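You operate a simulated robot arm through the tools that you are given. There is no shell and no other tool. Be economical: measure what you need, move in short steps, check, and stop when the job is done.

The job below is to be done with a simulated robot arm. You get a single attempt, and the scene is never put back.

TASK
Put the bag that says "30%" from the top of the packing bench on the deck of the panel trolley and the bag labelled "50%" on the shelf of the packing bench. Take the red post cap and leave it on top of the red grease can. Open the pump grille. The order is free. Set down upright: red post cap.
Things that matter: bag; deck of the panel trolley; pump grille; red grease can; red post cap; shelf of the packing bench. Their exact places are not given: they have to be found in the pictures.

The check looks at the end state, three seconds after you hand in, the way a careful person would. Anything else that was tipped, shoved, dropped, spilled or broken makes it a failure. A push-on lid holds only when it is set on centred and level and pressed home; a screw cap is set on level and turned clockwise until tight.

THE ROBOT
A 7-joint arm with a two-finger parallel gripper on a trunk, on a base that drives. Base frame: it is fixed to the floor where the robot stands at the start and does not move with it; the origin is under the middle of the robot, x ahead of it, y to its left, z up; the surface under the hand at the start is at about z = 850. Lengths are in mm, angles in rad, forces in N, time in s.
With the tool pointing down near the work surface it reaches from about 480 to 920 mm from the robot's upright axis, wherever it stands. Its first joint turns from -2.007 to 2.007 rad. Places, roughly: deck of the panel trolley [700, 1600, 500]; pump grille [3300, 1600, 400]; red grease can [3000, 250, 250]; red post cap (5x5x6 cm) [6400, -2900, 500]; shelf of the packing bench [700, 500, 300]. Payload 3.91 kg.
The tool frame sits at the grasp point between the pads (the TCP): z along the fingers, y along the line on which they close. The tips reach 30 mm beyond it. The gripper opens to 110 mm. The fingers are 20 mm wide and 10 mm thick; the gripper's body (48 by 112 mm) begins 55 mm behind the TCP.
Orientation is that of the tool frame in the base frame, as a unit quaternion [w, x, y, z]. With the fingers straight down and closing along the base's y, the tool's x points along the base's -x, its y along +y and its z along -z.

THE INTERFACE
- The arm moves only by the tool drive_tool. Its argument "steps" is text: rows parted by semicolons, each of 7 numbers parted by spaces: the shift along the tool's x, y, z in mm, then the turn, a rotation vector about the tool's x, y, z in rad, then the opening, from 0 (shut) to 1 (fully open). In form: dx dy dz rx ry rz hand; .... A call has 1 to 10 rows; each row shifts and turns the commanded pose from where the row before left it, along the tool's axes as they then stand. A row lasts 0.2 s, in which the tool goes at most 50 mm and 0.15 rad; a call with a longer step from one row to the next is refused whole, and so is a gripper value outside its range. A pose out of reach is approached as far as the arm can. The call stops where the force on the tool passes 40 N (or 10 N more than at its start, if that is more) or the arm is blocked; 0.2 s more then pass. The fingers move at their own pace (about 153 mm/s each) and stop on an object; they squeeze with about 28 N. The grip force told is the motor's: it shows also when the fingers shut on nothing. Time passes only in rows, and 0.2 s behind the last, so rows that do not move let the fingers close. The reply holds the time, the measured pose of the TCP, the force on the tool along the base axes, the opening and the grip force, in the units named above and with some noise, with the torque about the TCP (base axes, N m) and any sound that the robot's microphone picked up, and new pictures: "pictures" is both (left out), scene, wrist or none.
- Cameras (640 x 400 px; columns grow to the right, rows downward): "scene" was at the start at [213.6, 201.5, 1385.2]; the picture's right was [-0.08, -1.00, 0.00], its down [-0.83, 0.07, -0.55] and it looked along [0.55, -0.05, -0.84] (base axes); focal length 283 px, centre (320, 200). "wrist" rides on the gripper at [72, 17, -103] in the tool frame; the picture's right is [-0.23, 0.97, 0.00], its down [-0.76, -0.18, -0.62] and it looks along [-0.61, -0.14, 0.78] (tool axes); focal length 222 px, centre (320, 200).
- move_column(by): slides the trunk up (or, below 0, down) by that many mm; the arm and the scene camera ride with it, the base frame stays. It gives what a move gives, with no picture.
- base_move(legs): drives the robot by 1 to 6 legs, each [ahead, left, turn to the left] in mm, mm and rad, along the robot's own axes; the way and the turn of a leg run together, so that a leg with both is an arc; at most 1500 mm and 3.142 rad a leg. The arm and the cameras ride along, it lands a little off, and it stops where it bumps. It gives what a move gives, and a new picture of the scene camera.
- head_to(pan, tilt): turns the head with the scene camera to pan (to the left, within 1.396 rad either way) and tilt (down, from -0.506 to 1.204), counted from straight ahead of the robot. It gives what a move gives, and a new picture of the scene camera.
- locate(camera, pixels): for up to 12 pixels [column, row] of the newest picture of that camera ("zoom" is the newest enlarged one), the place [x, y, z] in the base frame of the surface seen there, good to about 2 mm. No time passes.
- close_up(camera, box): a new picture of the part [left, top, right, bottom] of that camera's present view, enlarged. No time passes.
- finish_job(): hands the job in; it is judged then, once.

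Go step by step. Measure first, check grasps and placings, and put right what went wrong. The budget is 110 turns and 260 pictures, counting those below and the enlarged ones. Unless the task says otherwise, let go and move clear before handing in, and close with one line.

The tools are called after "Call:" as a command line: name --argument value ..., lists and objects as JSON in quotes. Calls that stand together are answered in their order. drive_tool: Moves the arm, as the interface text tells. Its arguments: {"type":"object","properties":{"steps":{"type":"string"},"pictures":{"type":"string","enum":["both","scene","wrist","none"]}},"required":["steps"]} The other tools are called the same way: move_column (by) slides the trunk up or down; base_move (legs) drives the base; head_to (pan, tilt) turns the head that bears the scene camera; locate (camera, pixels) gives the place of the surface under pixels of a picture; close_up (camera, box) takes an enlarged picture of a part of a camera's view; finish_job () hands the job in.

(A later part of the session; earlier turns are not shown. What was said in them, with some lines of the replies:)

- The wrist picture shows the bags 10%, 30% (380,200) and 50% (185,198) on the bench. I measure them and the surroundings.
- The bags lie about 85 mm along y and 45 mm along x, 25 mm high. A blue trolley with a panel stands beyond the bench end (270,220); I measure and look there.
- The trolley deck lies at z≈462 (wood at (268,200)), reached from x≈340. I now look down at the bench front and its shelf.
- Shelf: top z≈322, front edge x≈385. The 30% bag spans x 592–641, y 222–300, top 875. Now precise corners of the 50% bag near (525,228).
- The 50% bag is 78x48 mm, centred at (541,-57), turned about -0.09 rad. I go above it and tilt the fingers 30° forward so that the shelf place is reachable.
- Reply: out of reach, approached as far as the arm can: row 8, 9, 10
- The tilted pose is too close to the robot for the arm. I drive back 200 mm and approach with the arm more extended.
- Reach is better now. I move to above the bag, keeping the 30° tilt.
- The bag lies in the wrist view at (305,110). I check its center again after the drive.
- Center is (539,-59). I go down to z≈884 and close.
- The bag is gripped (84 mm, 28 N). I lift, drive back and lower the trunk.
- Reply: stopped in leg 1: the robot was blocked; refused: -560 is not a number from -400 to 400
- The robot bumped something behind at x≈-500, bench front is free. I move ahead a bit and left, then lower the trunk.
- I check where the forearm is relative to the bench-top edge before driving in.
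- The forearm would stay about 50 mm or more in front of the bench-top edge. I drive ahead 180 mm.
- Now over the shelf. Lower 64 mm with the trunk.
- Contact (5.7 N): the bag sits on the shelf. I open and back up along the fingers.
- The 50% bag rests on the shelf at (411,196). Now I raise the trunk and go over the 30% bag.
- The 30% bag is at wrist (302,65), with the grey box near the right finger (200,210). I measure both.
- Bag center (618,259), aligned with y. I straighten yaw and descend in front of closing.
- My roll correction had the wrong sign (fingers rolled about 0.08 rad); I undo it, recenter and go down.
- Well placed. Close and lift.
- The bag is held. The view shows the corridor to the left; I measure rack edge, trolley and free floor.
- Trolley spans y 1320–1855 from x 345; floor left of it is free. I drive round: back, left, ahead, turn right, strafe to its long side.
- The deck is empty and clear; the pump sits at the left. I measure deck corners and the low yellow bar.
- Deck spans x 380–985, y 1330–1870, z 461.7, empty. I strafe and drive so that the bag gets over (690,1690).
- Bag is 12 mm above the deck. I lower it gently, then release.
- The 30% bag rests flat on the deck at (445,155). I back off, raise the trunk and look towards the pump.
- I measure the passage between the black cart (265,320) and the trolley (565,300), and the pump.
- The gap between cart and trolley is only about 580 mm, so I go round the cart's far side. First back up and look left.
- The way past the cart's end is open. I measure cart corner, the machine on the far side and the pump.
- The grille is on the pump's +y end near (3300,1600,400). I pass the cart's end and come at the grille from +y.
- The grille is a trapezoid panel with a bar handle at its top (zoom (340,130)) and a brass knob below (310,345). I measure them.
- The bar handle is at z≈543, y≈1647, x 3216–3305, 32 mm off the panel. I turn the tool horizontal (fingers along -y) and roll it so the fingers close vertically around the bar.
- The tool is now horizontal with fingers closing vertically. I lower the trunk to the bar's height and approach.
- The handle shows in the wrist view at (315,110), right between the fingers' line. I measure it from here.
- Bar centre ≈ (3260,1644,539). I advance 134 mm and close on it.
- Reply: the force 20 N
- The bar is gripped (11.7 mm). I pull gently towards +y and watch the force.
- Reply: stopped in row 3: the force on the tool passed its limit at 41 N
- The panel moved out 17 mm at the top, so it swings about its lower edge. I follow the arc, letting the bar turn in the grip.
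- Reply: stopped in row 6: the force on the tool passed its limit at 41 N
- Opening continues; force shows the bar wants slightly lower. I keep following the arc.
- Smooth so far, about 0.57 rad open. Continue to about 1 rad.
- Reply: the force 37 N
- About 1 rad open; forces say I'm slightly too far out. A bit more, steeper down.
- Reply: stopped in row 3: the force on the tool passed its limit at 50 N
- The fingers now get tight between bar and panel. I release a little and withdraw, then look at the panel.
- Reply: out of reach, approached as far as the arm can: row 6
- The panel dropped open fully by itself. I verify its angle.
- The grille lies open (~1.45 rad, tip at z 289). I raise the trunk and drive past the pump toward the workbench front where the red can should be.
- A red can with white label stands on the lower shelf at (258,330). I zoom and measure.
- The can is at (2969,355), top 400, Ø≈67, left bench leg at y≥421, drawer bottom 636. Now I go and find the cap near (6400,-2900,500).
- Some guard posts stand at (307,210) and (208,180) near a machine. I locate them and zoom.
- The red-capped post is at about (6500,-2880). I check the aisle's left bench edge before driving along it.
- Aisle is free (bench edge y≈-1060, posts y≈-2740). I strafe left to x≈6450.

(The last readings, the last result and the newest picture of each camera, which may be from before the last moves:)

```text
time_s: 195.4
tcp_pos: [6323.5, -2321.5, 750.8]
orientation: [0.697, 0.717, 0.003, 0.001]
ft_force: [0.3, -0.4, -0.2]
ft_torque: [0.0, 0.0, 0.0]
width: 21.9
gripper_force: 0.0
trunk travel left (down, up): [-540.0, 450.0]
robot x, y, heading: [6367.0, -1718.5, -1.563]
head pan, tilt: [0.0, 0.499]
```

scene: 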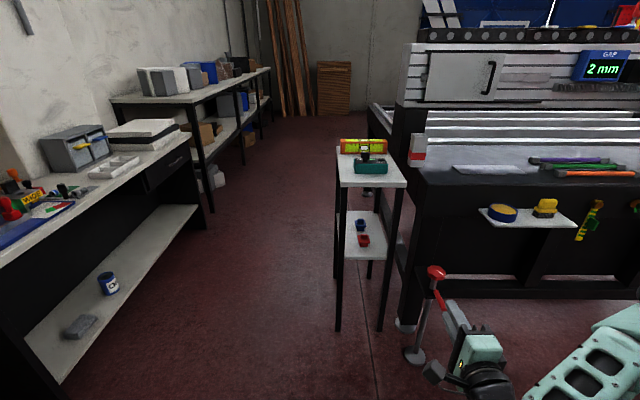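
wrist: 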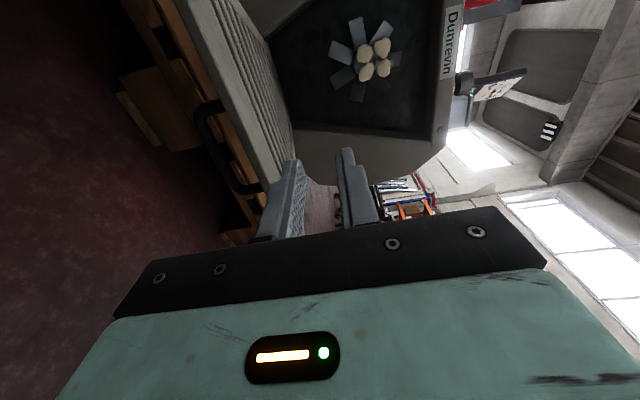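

The red-topped post is at (436,272). I zoom and measure.

Call:
close_up --camera "scene" --box '[395, 250, 495, 370]'

Call:
close_up --camera "scene" --box '[335, 210, 395, 265]'

Call:
locate --camera "scene" --pixels '[[436, 270], [429, 272], [445, 272], [436, 266], [437, 277], [440, 300], [448, 312], [413, 355], [427, 310], [362, 238], [345, 180], [338, 325]]'

```text
3.33 times, centred on (445, 310) of scene
```

zoom: 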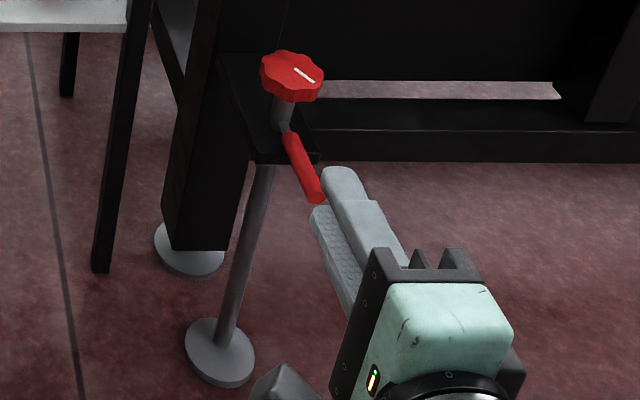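

```text
7.27 times, centred on (365, 238) of scene
```

zoom: 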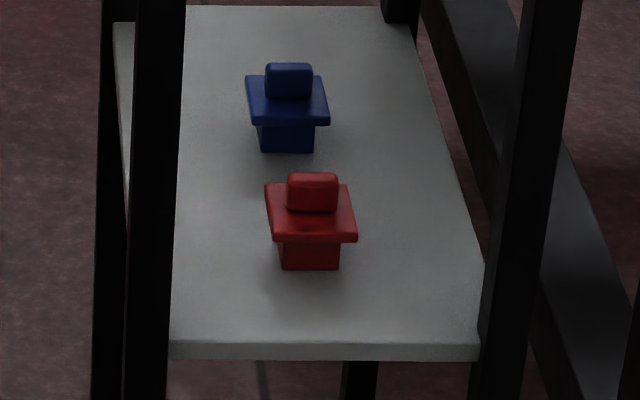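

```text
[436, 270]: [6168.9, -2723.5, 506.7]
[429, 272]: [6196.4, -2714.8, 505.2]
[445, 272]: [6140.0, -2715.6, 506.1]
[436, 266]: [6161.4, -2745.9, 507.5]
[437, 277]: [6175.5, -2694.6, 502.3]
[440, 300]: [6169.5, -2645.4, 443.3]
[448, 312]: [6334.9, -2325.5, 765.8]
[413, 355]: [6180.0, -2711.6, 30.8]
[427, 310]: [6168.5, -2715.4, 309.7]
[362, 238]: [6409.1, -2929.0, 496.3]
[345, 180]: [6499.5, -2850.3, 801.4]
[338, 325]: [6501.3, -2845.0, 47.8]
```

The red post cap (plug, flange, knob) stands on the small table's lower shelf at (6409,-2929). The zoom gives details to measure.

Call:
locate --camera "zoom" --pixels '[[265, 190], [355, 238], [278, 238], [312, 180], [312, 205], [312, 228], [310, 265], [340, 265], [285, 110], [300, 340], [180, 345], [475, 350]]'

Call:
locate --camera "scene" --pixels '[[338, 184], [404, 186], [337, 152], [403, 160], [382, 328], [400, 324], [410, 290]]'

```text
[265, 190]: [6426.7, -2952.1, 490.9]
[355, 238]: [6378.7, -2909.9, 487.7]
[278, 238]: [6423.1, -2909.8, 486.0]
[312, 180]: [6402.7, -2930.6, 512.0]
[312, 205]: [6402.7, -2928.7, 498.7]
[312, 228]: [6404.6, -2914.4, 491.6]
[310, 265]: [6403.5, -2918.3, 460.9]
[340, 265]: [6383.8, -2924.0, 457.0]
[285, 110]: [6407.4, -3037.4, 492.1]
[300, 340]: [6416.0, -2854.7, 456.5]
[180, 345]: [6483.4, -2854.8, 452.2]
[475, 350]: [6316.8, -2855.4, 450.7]
```

```text
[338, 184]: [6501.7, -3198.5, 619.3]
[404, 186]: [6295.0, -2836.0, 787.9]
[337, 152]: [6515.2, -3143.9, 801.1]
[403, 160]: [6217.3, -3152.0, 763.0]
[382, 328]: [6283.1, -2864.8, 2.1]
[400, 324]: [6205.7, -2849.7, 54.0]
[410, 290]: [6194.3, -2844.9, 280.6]
```

The cap: flange x 6379–6428 (48 mm) at z≈480–491, centre (6403,-2932), shelf z≈457, front edge y=-2855. I turn the tool back to close along x, pitched 30° below horizontal.

Call:
drive_tool --steps "0 0 0 0 0 -0.15 0.7;0 0 0 0 0 -0.15 0.7;0 0 0 0 0 -0.15 0.7;0 0 0 0 0 -0.15 0.7;0 0 0 0 0 -0.15 0.7;0 0 0 0 0 -0.15 0.7;0 0 0 0 0 -0.15 0.7;0 0 0 0 0 -0.15 0.7;0 0 0 0 0 -0.15 0.7;0 0 0 0 0 -0.15 0.7" --pictures "none"

Call:
drive_tool --steps "0 0 0 0 0 -0.07 0.7;0 0 0 0 0.12 0 0.7;0 0 0 0 0.12 0 0.7;0 0 0 0 0.12 0 0.7;0 0 0 0 0.12 0 0.7;0 0 0 0 0 0 0.7"

```text
time_s: 197.6
tcp_pos: [6323.5, -2321.7, 750.2]
orientation: [0.51, 0.522, 0.491, -0.475]
ft_force: [-0.1, 0.2, -0.3]
ft_torque: [0.02, 0.02, 0.02]
width: 77.1
gripper_force: 0.2
trunk travel left (down, up): [-540.0, 450.0]
robot x, y, heading: [6366.1, -1718.0, -1.552]
head pan, tilt: [0.0, 0.499]
```

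```text
time_s: 199.0
tcp_pos: [6334.7, -2349.4, 725.2]
orientation: [0.359, 0.608, 0.612, -0.357]
ft_force: [0.0, 0.5, 0.6]
ft_torque: [-0.01, -0.03, 0.02]
width: 77.2
gripper_force: 0.1
out of reach, approached as far as the arm can: row 2, 3, 4, 5
trunk travel left (down, up): [-540.0, 450.0]
robot x, y, heading: [6368.4, -1721.7, -1.556]
head pan, tilt: [0.0, 0.499]
```

scene: 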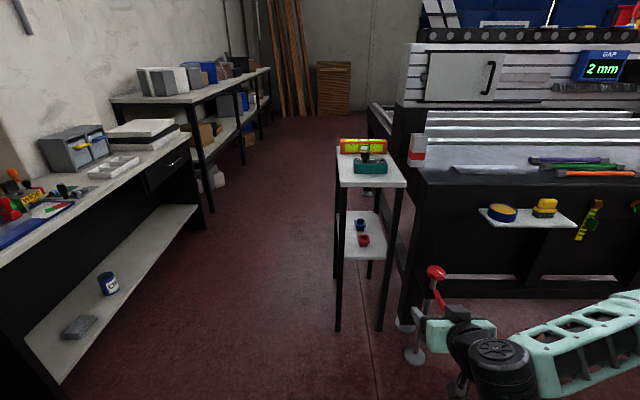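
wrist: 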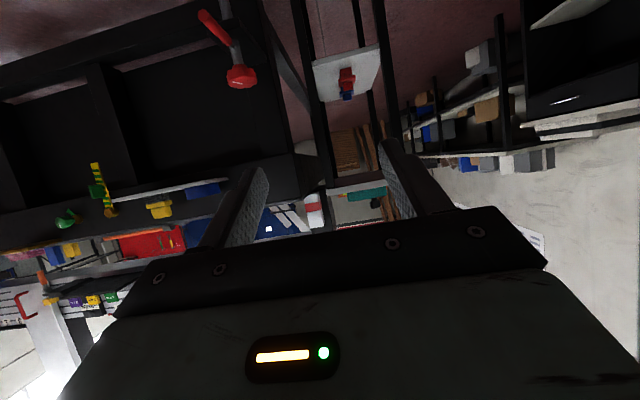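

Orientation is right (29° below horizontal). I extend the arm, lower the trunk, and drive to a standoff before the cap.

Call:
drive_tool --steps "-14.6 0 26.2 0 0 0 0.7;-14.6 0 26.2 0 0 0 0.7;-14.6 0 26.2 0 0 0 0.7;-14.6 0 26.2 0 0 0 0.7;0 0 0 0 0 0 0.7" --pictures "none"

Call:
move_column --by -225

Call:
base_move --legs '[[0, 66, -0.01], [310, 0, 0]]'

Call:
drive_tool --steps "0 0 0 0 0 0 0.8" --pictures "wrist"

```text
time_s: 200.2
tcp_pos: [6335.0, -2469.1, 724.8]
orientation: [0.358, 0.608, 0.611, -0.358]
ft_force: [-0.8, 0.0, -0.3]
ft_torque: [0.0, 0.03, 0.03]
width: 77.1
gripper_force: 0.0
trunk travel left (down, up): [-540.0, 450.0]
robot x, y, heading: [6370.4, -1714.6, -1.558]
head pan, tilt: [0.0, 0.499]
```

```text
time_s: 202.6
tcp_pos: [6334.6, -2470.5, 500.0]
orientation: [0.36, 0.607, 0.612, -0.358]
ft_force: [1.3, -1.0, 0.5]
ft_torque: [-0.01, 0.0, -0.01]
width: 76.9
gripper_force: 0.0
trunk travel left (down, up): [-315.0, 675.0]
robot x, y, heading: [6365.2, -1716.0, -1.56]
head pan, tilt: [0.0, 0.499]
```

```text
time_s: 205.2
tcp_pos: [6396.4, -2780.7, 499.3]
orientation: [0.357, 0.61, 0.609, -0.359]
ft_force: [-0.1, 0.2, 0.1]
ft_torque: [0.0, -0.01, -0.03]
width: 77.5
gripper_force: 0.1
trunk travel left (down, up): [-315.0, 675.0]
robot x, y, heading: [6432.1, -2032.6, -1.564]
head pan, tilt: [0.0, 0.499]
```

scene: 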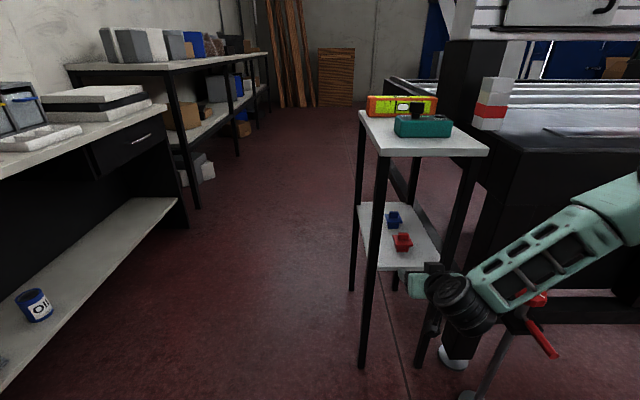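

```text
time_s: 205.7
tcp_pos: [6396.0, -2778.6, 499.3]
orientation: [0.358, 0.609, 0.61, -0.359]
ft_force: [0.5, -0.3, -0.1]
ft_torque: [-0.01, 0.0, 0.01]
width: 87.9
gripper_force: 0.0
trunk travel left (down, up): [-315.0, 675.0]
robot x, y, heading: [6430.3, -2032.1, -1.569]
head pan, tilt: [0.0, 0.499]
```

wrist: 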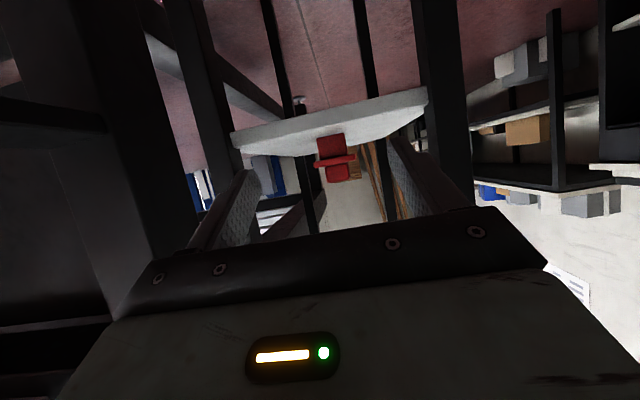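

The cap is centred between the fingers at (335,160). I check it, and the forearm's distance from the red-knob post (535,300).

Call:
close_up --camera "wrist" --box '[280, 110, 400, 200]'

Call:
locate --camera "scene" --pixels '[[495, 285], [525, 270], [560, 245], [590, 230], [540, 300], [545, 340], [470, 310], [610, 260], [600, 285]]'

Call:
locate --camera "wrist" --pixels '[[316, 161], [354, 155], [334, 158], [330, 136], [335, 170], [335, 178], [300, 145], [410, 105], [235, 140]]'

```text
4.44 times, centred on (340, 155) of wrist
```

zoom: 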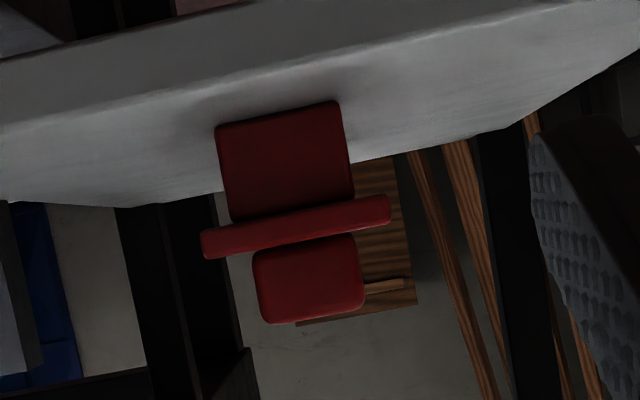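

```text
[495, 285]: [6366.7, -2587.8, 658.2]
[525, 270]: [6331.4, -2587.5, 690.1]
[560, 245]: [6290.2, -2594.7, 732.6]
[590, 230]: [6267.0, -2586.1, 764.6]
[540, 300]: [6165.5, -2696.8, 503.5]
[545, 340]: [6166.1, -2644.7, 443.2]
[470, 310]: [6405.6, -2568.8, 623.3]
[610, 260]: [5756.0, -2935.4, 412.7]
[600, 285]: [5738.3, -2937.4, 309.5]
```

```text
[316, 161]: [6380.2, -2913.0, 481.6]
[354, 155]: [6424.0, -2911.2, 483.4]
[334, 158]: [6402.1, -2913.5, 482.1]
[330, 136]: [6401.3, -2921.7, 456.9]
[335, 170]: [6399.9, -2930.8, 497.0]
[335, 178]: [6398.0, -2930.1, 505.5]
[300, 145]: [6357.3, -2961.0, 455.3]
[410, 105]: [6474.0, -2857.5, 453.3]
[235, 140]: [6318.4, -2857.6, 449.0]
```

Cap centre (6402,-2934), flange z≈477–490. I extend the arm itself (rather than the base) so the forearm stays clear of the table, straight to the cap.

Call:
drive_tool --steps "-12.9 3 27.6 0 0 0 0.8;-12.9 3 27.6 0 0 0 0.8;-12.9 0 27.6 0 0 0 0.8;-12.9 0 27.6 0 0 0 0.8;0 0 0 0 0 0 0.8"

```text
time_s: 206.8
tcp_pos: [6403.5, -2901.9, 492.1]
orientation: [0.357, 0.611, 0.609, -0.36]
ft_force: [-1.5, 0.4, 0.1]
ft_torque: [0.02, 0.0, 0.02]
width: 87.7
gripper_force: 0.1
trunk travel left (down, up): [-315.0, 675.0]
robot x, y, heading: [6437.0, -2027.9, -1.565]
head pan, tilt: [0.0, 0.499]
```

scene: 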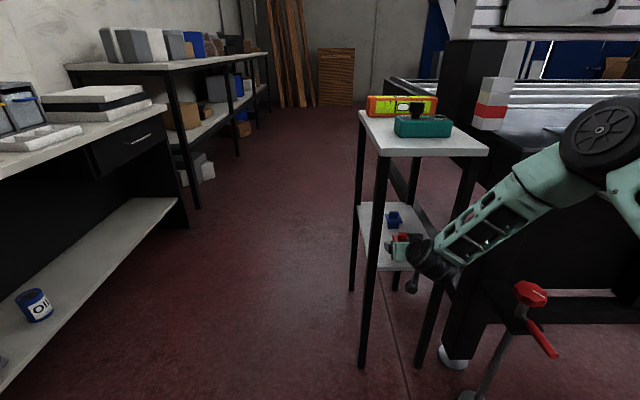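
wrist: 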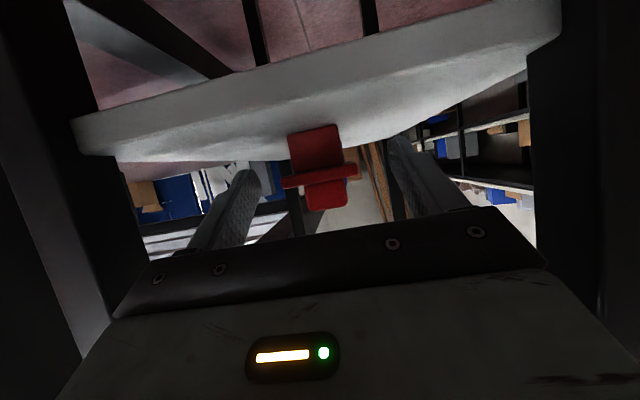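

Well aligned. 29 mm more and close.

Call:
drive_tool --steps "-5.3 0 13.6 0 0 0 0.8;-5.3 0 13.6 0 0 0 0.8;0 0 0 0 0 0 0.8;0 0 0 0 0 0 0.3;0 0 0 0 0 0 0.3;0 0 0 0 0 0 0.3"

```text
time_s: 208.2
tcp_pos: [6401.8, -2929.3, 486.7]
orientation: [0.358, 0.61, 0.609, -0.359]
ft_force: [0.1, 0.6, 0.5]
ft_torque: [-0.02, -0.02, 0.02]
width: 49.1
gripper_force: 28.0
trunk travel left (down, up): [-315.0, 675.0]
robot x, y, heading: [6437.4, -2027.9, -1.567]
head pan, tilt: [0.0, 0.499]
```

scene: 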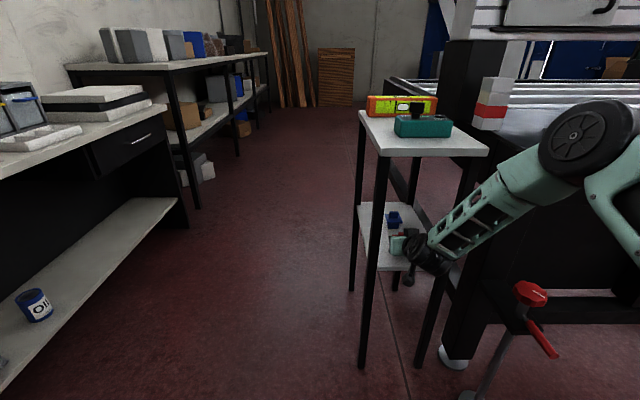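
wrist: 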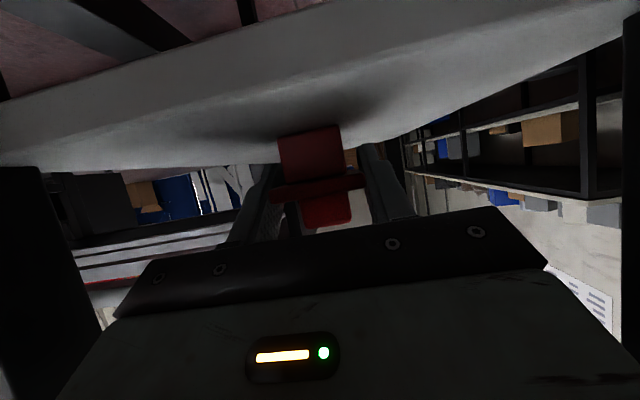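

Gripped at 49 mm. I lift 25 mm and look, then retract.

Call:
drive_tool --steps "-11 0 -6 0 0 0 0.3;-11 0 -6 0 0 0 0.3;0 0 0 0 0 0 0.3" --pictures "wrist"

Call:
base_move --legs '[[-330, 0, 0]]'

```text
time_s: 209.1
tcp_pos: [6402.2, -2930.5, 512.4]
orientation: [0.357, 0.61, 0.609, -0.359]
ft_force: [0.1, -0.8, 0.4]
ft_torque: [0.02, 0.02, -0.03]
width: 48.9
gripper_force: 28.0
trunk travel left (down, up): [-315.0, 675.0]
robot x, y, heading: [6432.7, -2029.1, -1.567]
head pan, tilt: [0.0, 0.499]
```

wrist: 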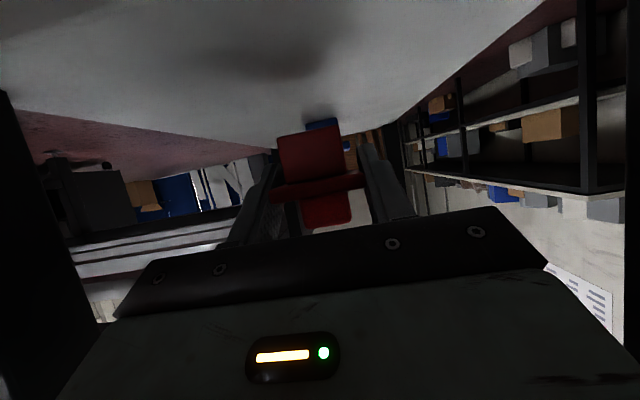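

```text
time_s: 211.2
tcp_pos: [6398.9, -2600.0, 512.8]
orientation: [0.358, 0.61, 0.609, -0.36]
ft_force: [0.1, -0.1, 0.6]
ft_torque: [0.03, -0.01, 0.01]
width: 49.4
gripper_force: 28.2
trunk travel left (down, up): [-315.0, 675.0]
robot x, y, heading: [6432.2, -1699.2, -1.566]
head pan, tilt: [0.0, 0.499]
```

scene: 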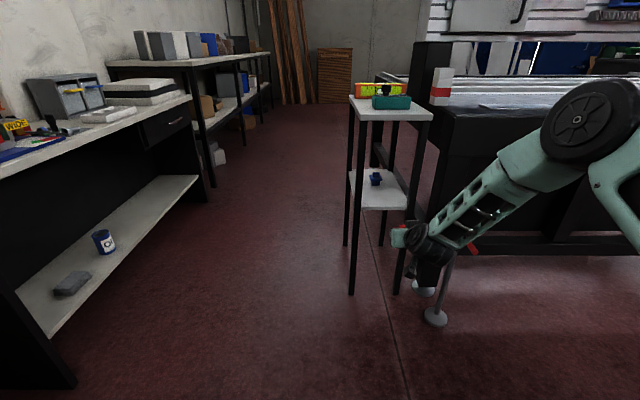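

Cap held level. I pull the arm in 140 mm and back another 120 mm so it clears the posts, then drive back along the aisle.

Call:
drive_tool --steps "17 0 -30.5 0 0 0 0.3;17 0 -30.5 0 0 0 0.3;17 0 -30.5 0 0 0 0.3;17 0 -30.5 0 0 0 0.3;0 0 0 0 0 0 0.3" --pictures "none"

Call:
base_move --legs '[[-100, 0, 0], [0, -1400, 0], [0, -1400, 0], [0, -1450, -0.005]]'

```text
time_s: 212.4
tcp_pos: [6399.3, -2458.9, 513.1]
orientation: [0.357, 0.61, 0.609, -0.359]
ft_force: [0.6, 0.1, 0.0]
ft_torque: [0.0, -0.02, 0.04]
width: 48.9
gripper_force: 27.7
trunk travel left (down, up): [-315.0, 675.0]
robot x, y, heading: [6429.2, -1701.5, -1.567]
head pan, tilt: [0.0, 0.499]
```

```text
time_s: 233.5
tcp_pos: [2160.3, -2389.5, 512.5]
orientation: [0.359, 0.608, 0.611, -0.358]
ft_force: [-0.1, -0.3, 0.2]
ft_torque: [0.03, 0.0, 0.07]
width: 49.0
gripper_force: 28.4
trunk travel left (down, up): [-315.0, 675.0]
robot x, y, heading: [2190.5, -1625.3, -1.555]
head pan, tilt: [0.0, 0.499]
```

scene: 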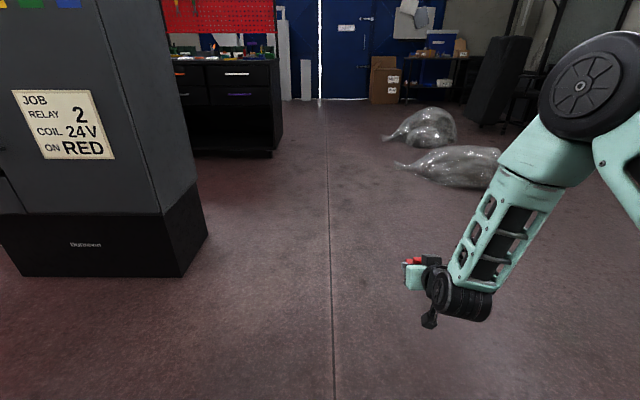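

Now back to the workbench: reverse to y≈125, then strafe away from the bench and turn to heading 0.3 so the hand comes past the left leg obliquely.

Call:
base_move --legs '[[-1000, 0, 0], [-750, 0, 0], [0, -200, 0], [0, 0, 1.855]]'

Call:
head_to --pan 0.0 --tilt 0.6

```text
time_s: 248.0
tcp_pos: [2702.2, 307.5, 512.7]
orientation: [0.502, -0.124, 0.853, 0.072]
ft_force: [0.3, 0.6, -0.6]
ft_torque: [0.0, 0.0, -0.03]
width: 49.0
gripper_force: 28.0
trunk travel left (down, up): [-315.0, 675.0]
robot x, y, heading: [1965.8, 125.1, 0.292]
head pan, tilt: [0.0, 0.499]
```

scene: 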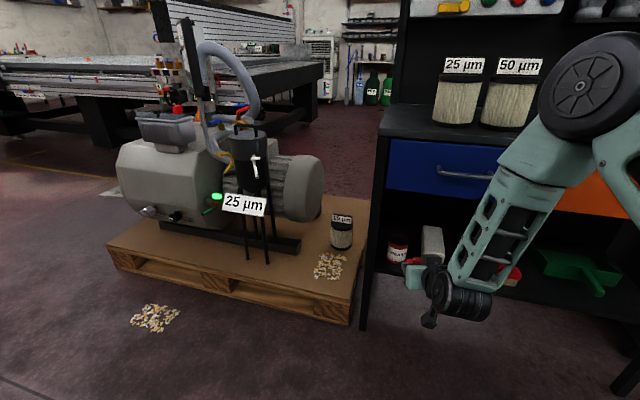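

```text
time_s: 248.7
tcp_pos: [2702.7, 307.7, 512.0]
orientation: [0.501, -0.124, 0.853, 0.072]
ft_force: [0.2, 0.6, -1.1]
ft_torque: [-0.02, -0.03, -0.02]
width: 48.8
gripper_force: 28.2
trunk travel left (down, up): [-315.0, 675.0]
robot x, y, heading: [1962.0, 123.7, 0.297]
head pan, tilt: [0.0, 0.6]
```

scene: 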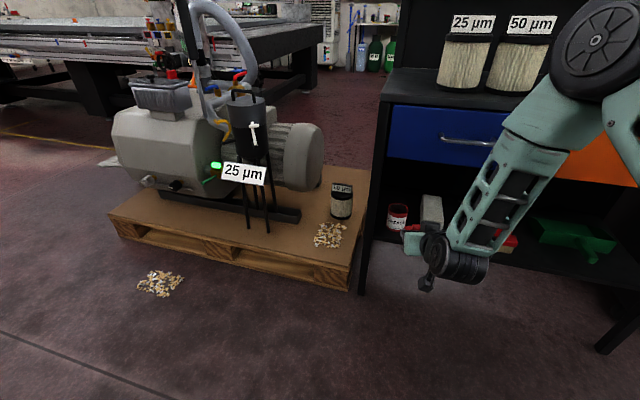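

Tool axes are good (yaw 0.29, level). I remeasure the can and the leg from here.

Call:
close_up --camera "scene" --box '[350, 180, 450, 260]'

Call:
locate --camera "scene" --pixels '[[372, 200], [379, 200], [384, 230], [368, 280], [388, 208], [407, 207], [397, 204], [397, 210], [397, 227], [387, 150]]'

```text
5.00 times, centred on (400, 220) of scene
```

zoom: 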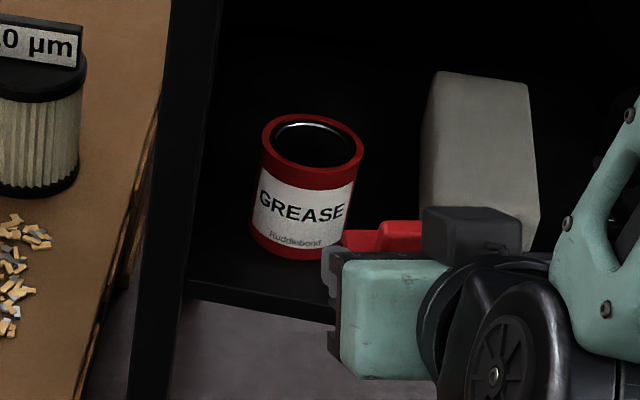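

```text
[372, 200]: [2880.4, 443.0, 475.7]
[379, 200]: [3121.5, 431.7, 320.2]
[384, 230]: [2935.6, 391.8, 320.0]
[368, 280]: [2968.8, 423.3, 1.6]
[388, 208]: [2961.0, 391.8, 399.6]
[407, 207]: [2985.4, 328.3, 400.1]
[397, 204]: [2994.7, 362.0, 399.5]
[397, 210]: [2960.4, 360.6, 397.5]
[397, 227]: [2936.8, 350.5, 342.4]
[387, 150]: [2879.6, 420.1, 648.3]
```

Call:
locate --camera "zoom" --pixels '[[263, 142], [362, 152], [315, 116], [308, 180], [205, 250], [215, 150], [312, 140], [195, 290], [280, 142], [352, 147]]'

Call:
base_move --legs '[[125, -30, 0]]'

Call:
move_column --by -45

```text
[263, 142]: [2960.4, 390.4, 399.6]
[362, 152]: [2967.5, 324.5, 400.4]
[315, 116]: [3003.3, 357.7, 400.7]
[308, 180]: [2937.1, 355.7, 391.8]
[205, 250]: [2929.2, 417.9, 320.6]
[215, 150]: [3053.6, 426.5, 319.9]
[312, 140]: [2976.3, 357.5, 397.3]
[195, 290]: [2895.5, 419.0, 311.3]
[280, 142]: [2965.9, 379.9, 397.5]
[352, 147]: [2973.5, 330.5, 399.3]
```

```text
time_s: 250.0
tcp_pos: [2830.2, 314.9, 511.8]
orientation: [0.501, -0.123, 0.854, 0.071]
ft_force: [-0.2, -0.5, 0.6]
ft_torque: [0.02, 0.02, -0.01]
width: 49.3
gripper_force: 27.7
trunk travel left (down, up): [-315.0, 675.0]
robot x, y, heading: [2090.9, 130.0, 0.292]
head pan, tilt: [0.0, 0.6]
```

scene: 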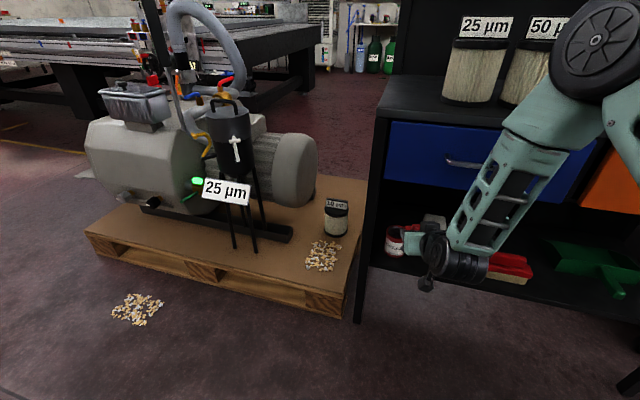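

```text
time_s: 250.9
tcp_pos: [2831.9, 314.4, 467.7]
orientation: [0.502, -0.123, 0.853, 0.071]
ft_force: [0.0, 1.1, -0.2]
ft_torque: [0.0, -0.02, -0.02]
width: 49.0
gripper_force: 28.4
trunk travel left (down, up): [-270.0, 720.0]
robot x, y, heading: [2092.3, 131.6, 0.296]
head pan, tilt: [0.0, 0.6]
```

Can centre (2969.5,357.5), rim r=33, leg inner face y=419. The hand clears the leg by about 24 mm. I extend forward level 139 mm, with the cap 37 mm above the can.

Call:
drive_tool --steps "-17 0.6 30.4 0 0 0 0.3;-17 0.6 30.4 0 0 0 0.3;-17 0.6 30.4 0 0 0 0.3;-17 0.5 30.4 0 0 0 0.3;0 0 0 0 0 0 0.3"

```text
time_s: 252.1
tcp_pos: [2963.9, 356.1, 468.7]
orientation: [0.502, -0.123, 0.853, 0.071]
ft_force: [0.5, -0.5, -0.3]
ft_torque: [-0.01, -0.02, 0.0]
width: 48.9
gripper_force: 28.2
trunk travel left (down, up): [-270.0, 720.0]
robot x, y, heading: [2092.3, 134.4, 0.298]
head pan, tilt: [0.0, 0.6]
```

scene: 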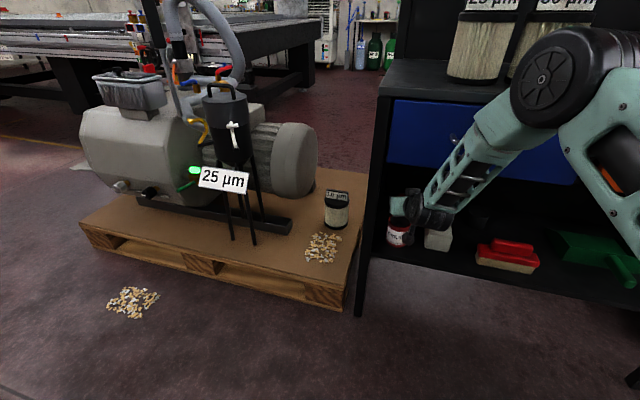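
wrist: 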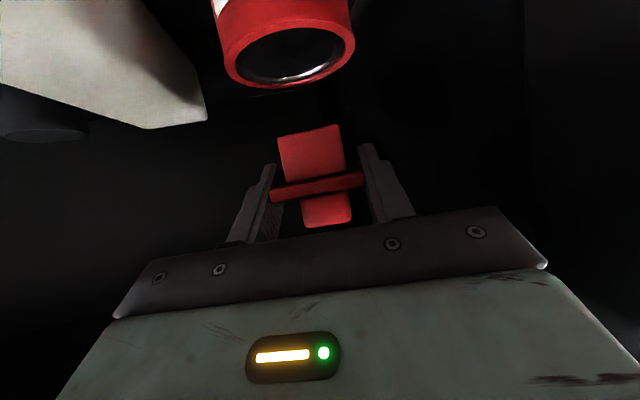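

Both are in the wrist view: the can rim around (290,57) and the cap at (318,170). I measure their offset.

Call:
locate --camera "wrist" --pixels '[[228, 62], [352, 42], [295, 84], [290, 55], [280, 143], [342, 138], [310, 132], [311, 160], [272, 192], [362, 178], [318, 188], [325, 210]]'

Call:
close_up --camera "wrist" --box '[210, 0, 400, 240]'

```text
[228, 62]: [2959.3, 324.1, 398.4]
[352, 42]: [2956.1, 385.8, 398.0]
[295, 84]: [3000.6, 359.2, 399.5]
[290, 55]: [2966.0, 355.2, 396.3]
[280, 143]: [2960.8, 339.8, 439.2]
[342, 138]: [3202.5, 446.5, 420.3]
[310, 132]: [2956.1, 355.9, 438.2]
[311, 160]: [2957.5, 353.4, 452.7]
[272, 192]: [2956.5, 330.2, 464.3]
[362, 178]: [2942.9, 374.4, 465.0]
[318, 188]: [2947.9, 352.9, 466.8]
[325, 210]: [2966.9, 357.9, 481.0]
```

```text
1.67 times, centred on (305, 120) of wrist
```

zoom: 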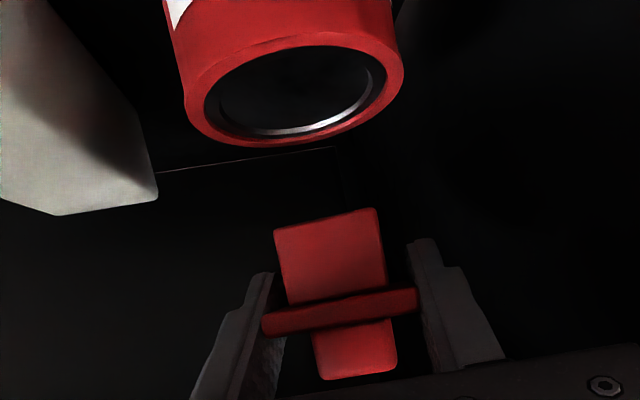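

I refine the cap's position with the zoomed picture.

Call:
locate --camera "zoom" --pixels '[[264, 328], [417, 304], [340, 320], [300, 220], [360, 213], [285, 240], [375, 230], [330, 260], [330, 290], [355, 350], [187, 105], [400, 75]]'

```text
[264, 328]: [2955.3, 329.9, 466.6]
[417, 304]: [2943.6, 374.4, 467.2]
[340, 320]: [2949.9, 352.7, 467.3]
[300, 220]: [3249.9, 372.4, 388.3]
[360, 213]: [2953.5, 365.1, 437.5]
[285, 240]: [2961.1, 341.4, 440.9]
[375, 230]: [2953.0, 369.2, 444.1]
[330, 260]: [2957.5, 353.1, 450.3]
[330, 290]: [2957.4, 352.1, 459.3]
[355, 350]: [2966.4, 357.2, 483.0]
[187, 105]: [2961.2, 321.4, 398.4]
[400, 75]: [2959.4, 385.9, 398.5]
```

Cap centre ≈(2972.8,357.8), 3.8 mm too far in; its bottom is at z≈437.5. I correct back and lower 35 mm, then check.

Call:
drive_tool --steps "1.9 0.3 -3.4 0 0 0 0.3;10.2 0 5.7 0 0 0 0.3;10.2 0 5.7 0 0 0 0.3;10.2 0 5.7 0 0 0 0.3;0 0 0 0 0 0 0.3"

```text
time_s: 253.3
tcp_pos: [2960.6, 356.6, 433.6]
orientation: [0.502, -0.124, 0.853, 0.072]
ft_force: [0.1, 0.5, -0.5]
ft_torque: [0.03, -0.03, -0.03]
width: 49.0
gripper_force: 28.5
trunk travel left (down, up): [-270.0, 720.0]
robot x, y, heading: [2090.9, 128.1, 0.287]
head pan, tilt: [0.0, 0.6]
```

scene: 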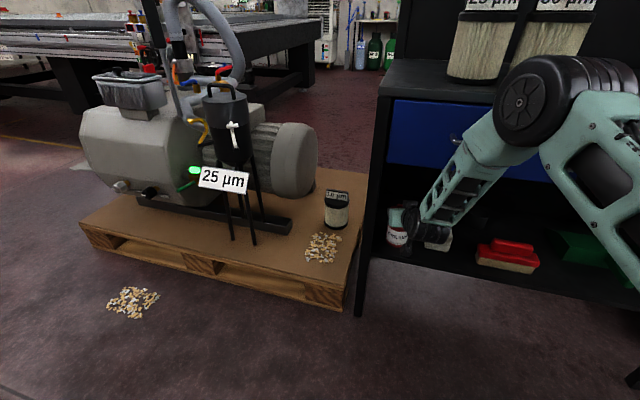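
wrist: 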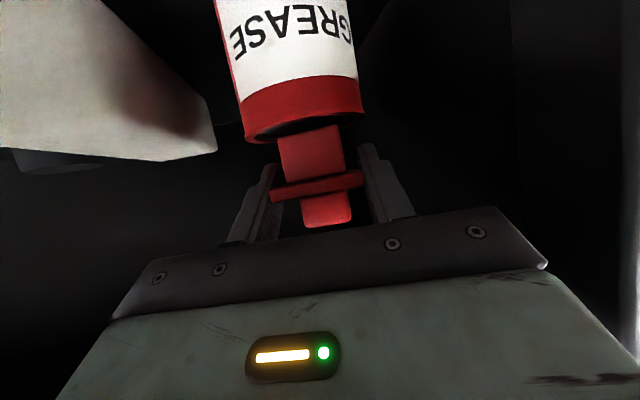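

Close to contact. I check the lateral centring once more.

Call:
locate --camera "wrist" --pixels '[[282, 150], [340, 145], [311, 150], [246, 130], [360, 100], [243, 110], [361, 85], [300, 100], [272, 191], [362, 177]]'

Call:
close_up --camera "wrist" --box '[220, 70, 400, 240]'

```text
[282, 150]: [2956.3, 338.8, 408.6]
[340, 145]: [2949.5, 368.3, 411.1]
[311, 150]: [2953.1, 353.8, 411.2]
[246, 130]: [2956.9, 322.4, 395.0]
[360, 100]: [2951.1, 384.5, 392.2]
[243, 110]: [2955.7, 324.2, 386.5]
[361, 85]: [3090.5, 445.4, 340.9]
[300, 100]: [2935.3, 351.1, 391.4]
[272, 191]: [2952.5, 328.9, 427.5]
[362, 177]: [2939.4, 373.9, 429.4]
```

```text
2.35 times, centred on (310, 155) of wrist
```

zoom: 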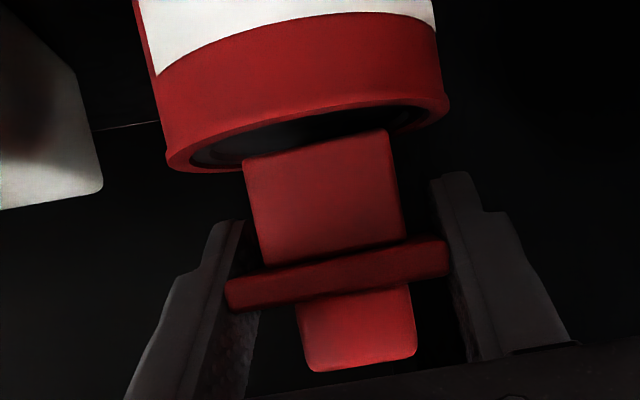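

Stem centre (2968.5,357.8) vs can (2969,357): centred. I lower in small steps until contact.

Call:
drive_tool --steps "1.3 0 0.7 0 0 0 0.3;1.3 0 0.7 0 0 0 0.3;1.3 0 0.7 0 0 0 0.3;0.9 0 0.5 0 0 0 0.3;0 0 0 0 0 0 0.3" --pictures "wrist"

```text
time_s: 254.5
tcp_pos: [2960.9, 355.9, 430.6]
orientation: [0.504, -0.123, 0.852, 0.072]
ft_force: [-1.8, -0.9, 18.5]
ft_torque: [-0.05, 0.02, -0.02]
width: 49.3
gripper_force: 27.9
trunk travel left (down, up): [-270.0, 720.0]
robot x, y, heading: [2095.6, 131.8, 0.289]
head pan, tilt: [0.0, 0.6]
```

wrist: 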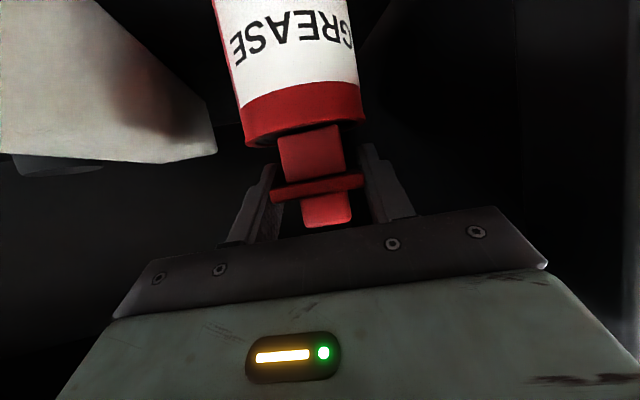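

Contact (18.5 N). I take off the load, then release slowly and look.

Call:
drive_tool --steps "-1.3 0 -0.7 0 0 0 0.3;0 0 0 0 0 0 0.3;0 0 0 0 0 0 0.5;0 0 0 0 0 0 0.6;0 0 0 0 0 0 0.6" --pictures "wrist"

```text
time_s: 255.7
tcp_pos: [2960.3, 355.5, 428.6]
orientation: [0.502, -0.123, 0.853, 0.072]
ft_force: [-0.5, 0.6, 0.7]
ft_torque: [0.0, 0.0, 0.0]
width: 66.1
gripper_force: 0.0
trunk travel left (down, up): [-270.0, 720.0]
robot x, y, heading: [2093.8, 129.7, 0.297]
head pan, tilt: [0.0, 0.6]
```

wrist: 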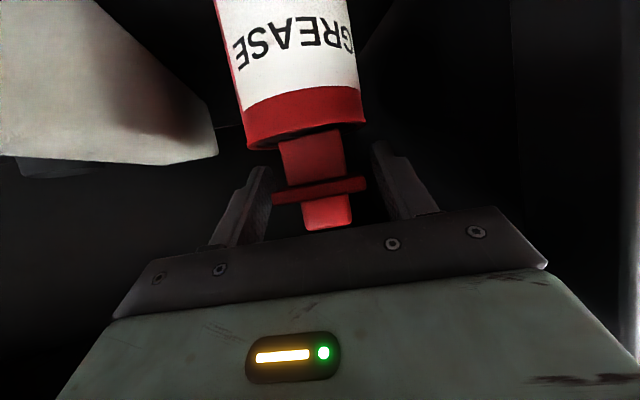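

The cap stands free on the can. I open a bit more and retreat along the fingers.

Call:
drive_tool --steps "0 0 0 0 0 0 0.75;0 0 -10 0 0 0 0.75;0 0 -20 0 0 0 0.75;5 0 -30 0 0 0 0.75;8 0 -30 0 0 0 0.75;10 0 -30 0 0 0 0.75"

Call:
base_move --legs '[[-200, 0, 0]]'

Call:
close_up --camera "scene" --box '[350, 160, 470, 270]'

```text
time_s: 257.1
tcp_pos: [2849.4, 322.0, 466.6]
orientation: [0.502, -0.123, 0.853, 0.072]
ft_force: [0.2, 0.2, 0.4]
ft_torque: [0.0, 0.03, 0.02]
width: 82.6
gripper_force: 0.0
trunk travel left (down, up): [-270.0, 720.0]
robot x, y, heading: [2092.0, 131.1, 0.292]
head pan, tilt: [0.0, 0.6]
```

scene: 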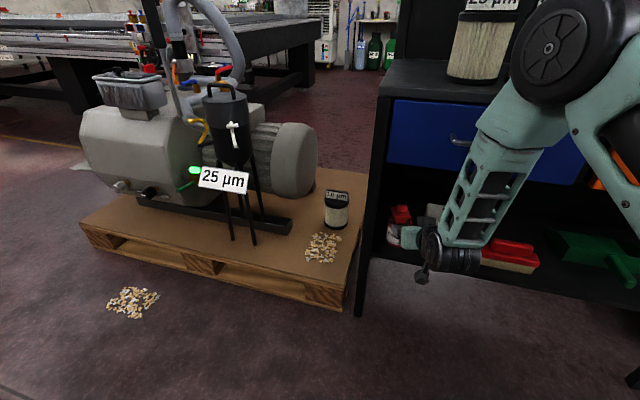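
wrist: 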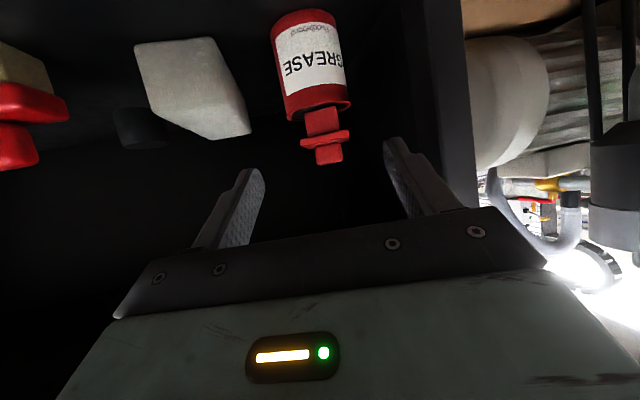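

```text
time_s: 258.6
tcp_pos: [2658.8, 265.3, 467.0]
orientation: [0.501, -0.124, 0.854, 0.072]
ft_force: [-0.7, 0.6, 0.1]
ft_torque: [-0.01, -0.03, 0.04]
width: 82.5
gripper_force: 0.0
trunk travel left (down, up): [-270.0, 720.0]
robot x, y, heading: [1900.4, 73.8, 0.291]
head pan, tilt: [0.0, 0.6]
```

scene: 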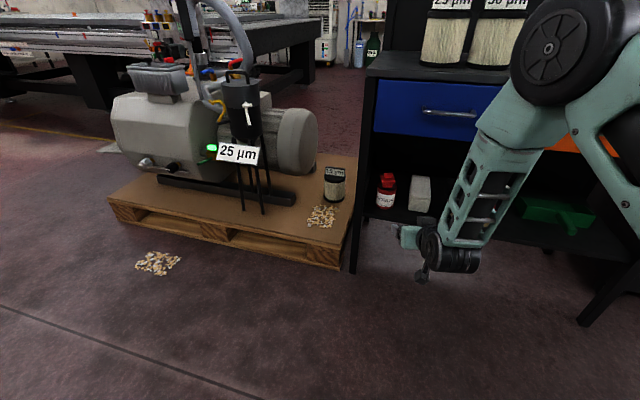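

```text
3.64 times, centred on (410, 215) of scene
```

zoom: 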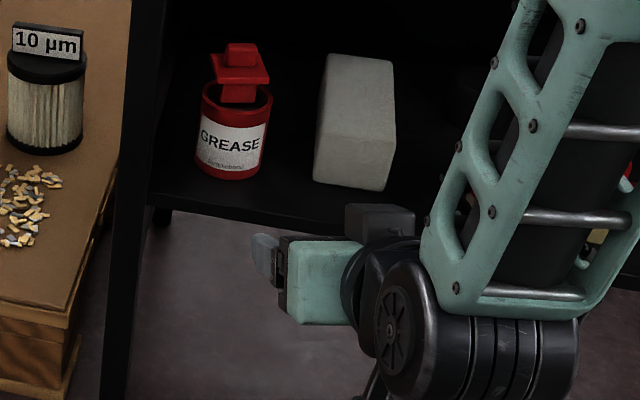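

The cap stands upright and centred on the grease can (zoom (240,75)). The 50% bag is on the shelf, the 30% bag is on the deck and the grille is open, so I hand in.

Call:
finish_job

```text
The job is handed in.
```

The job is handed in: the 30% bag is on the trolley deck, the 50% bag is on the bench shelf, the red post cap stands upright on the grease can, and the pump grille is open. Early on, the base bumped something behind it while reversing; nothing looked tipped or moved in later pictures, but I did not check that spot closely.
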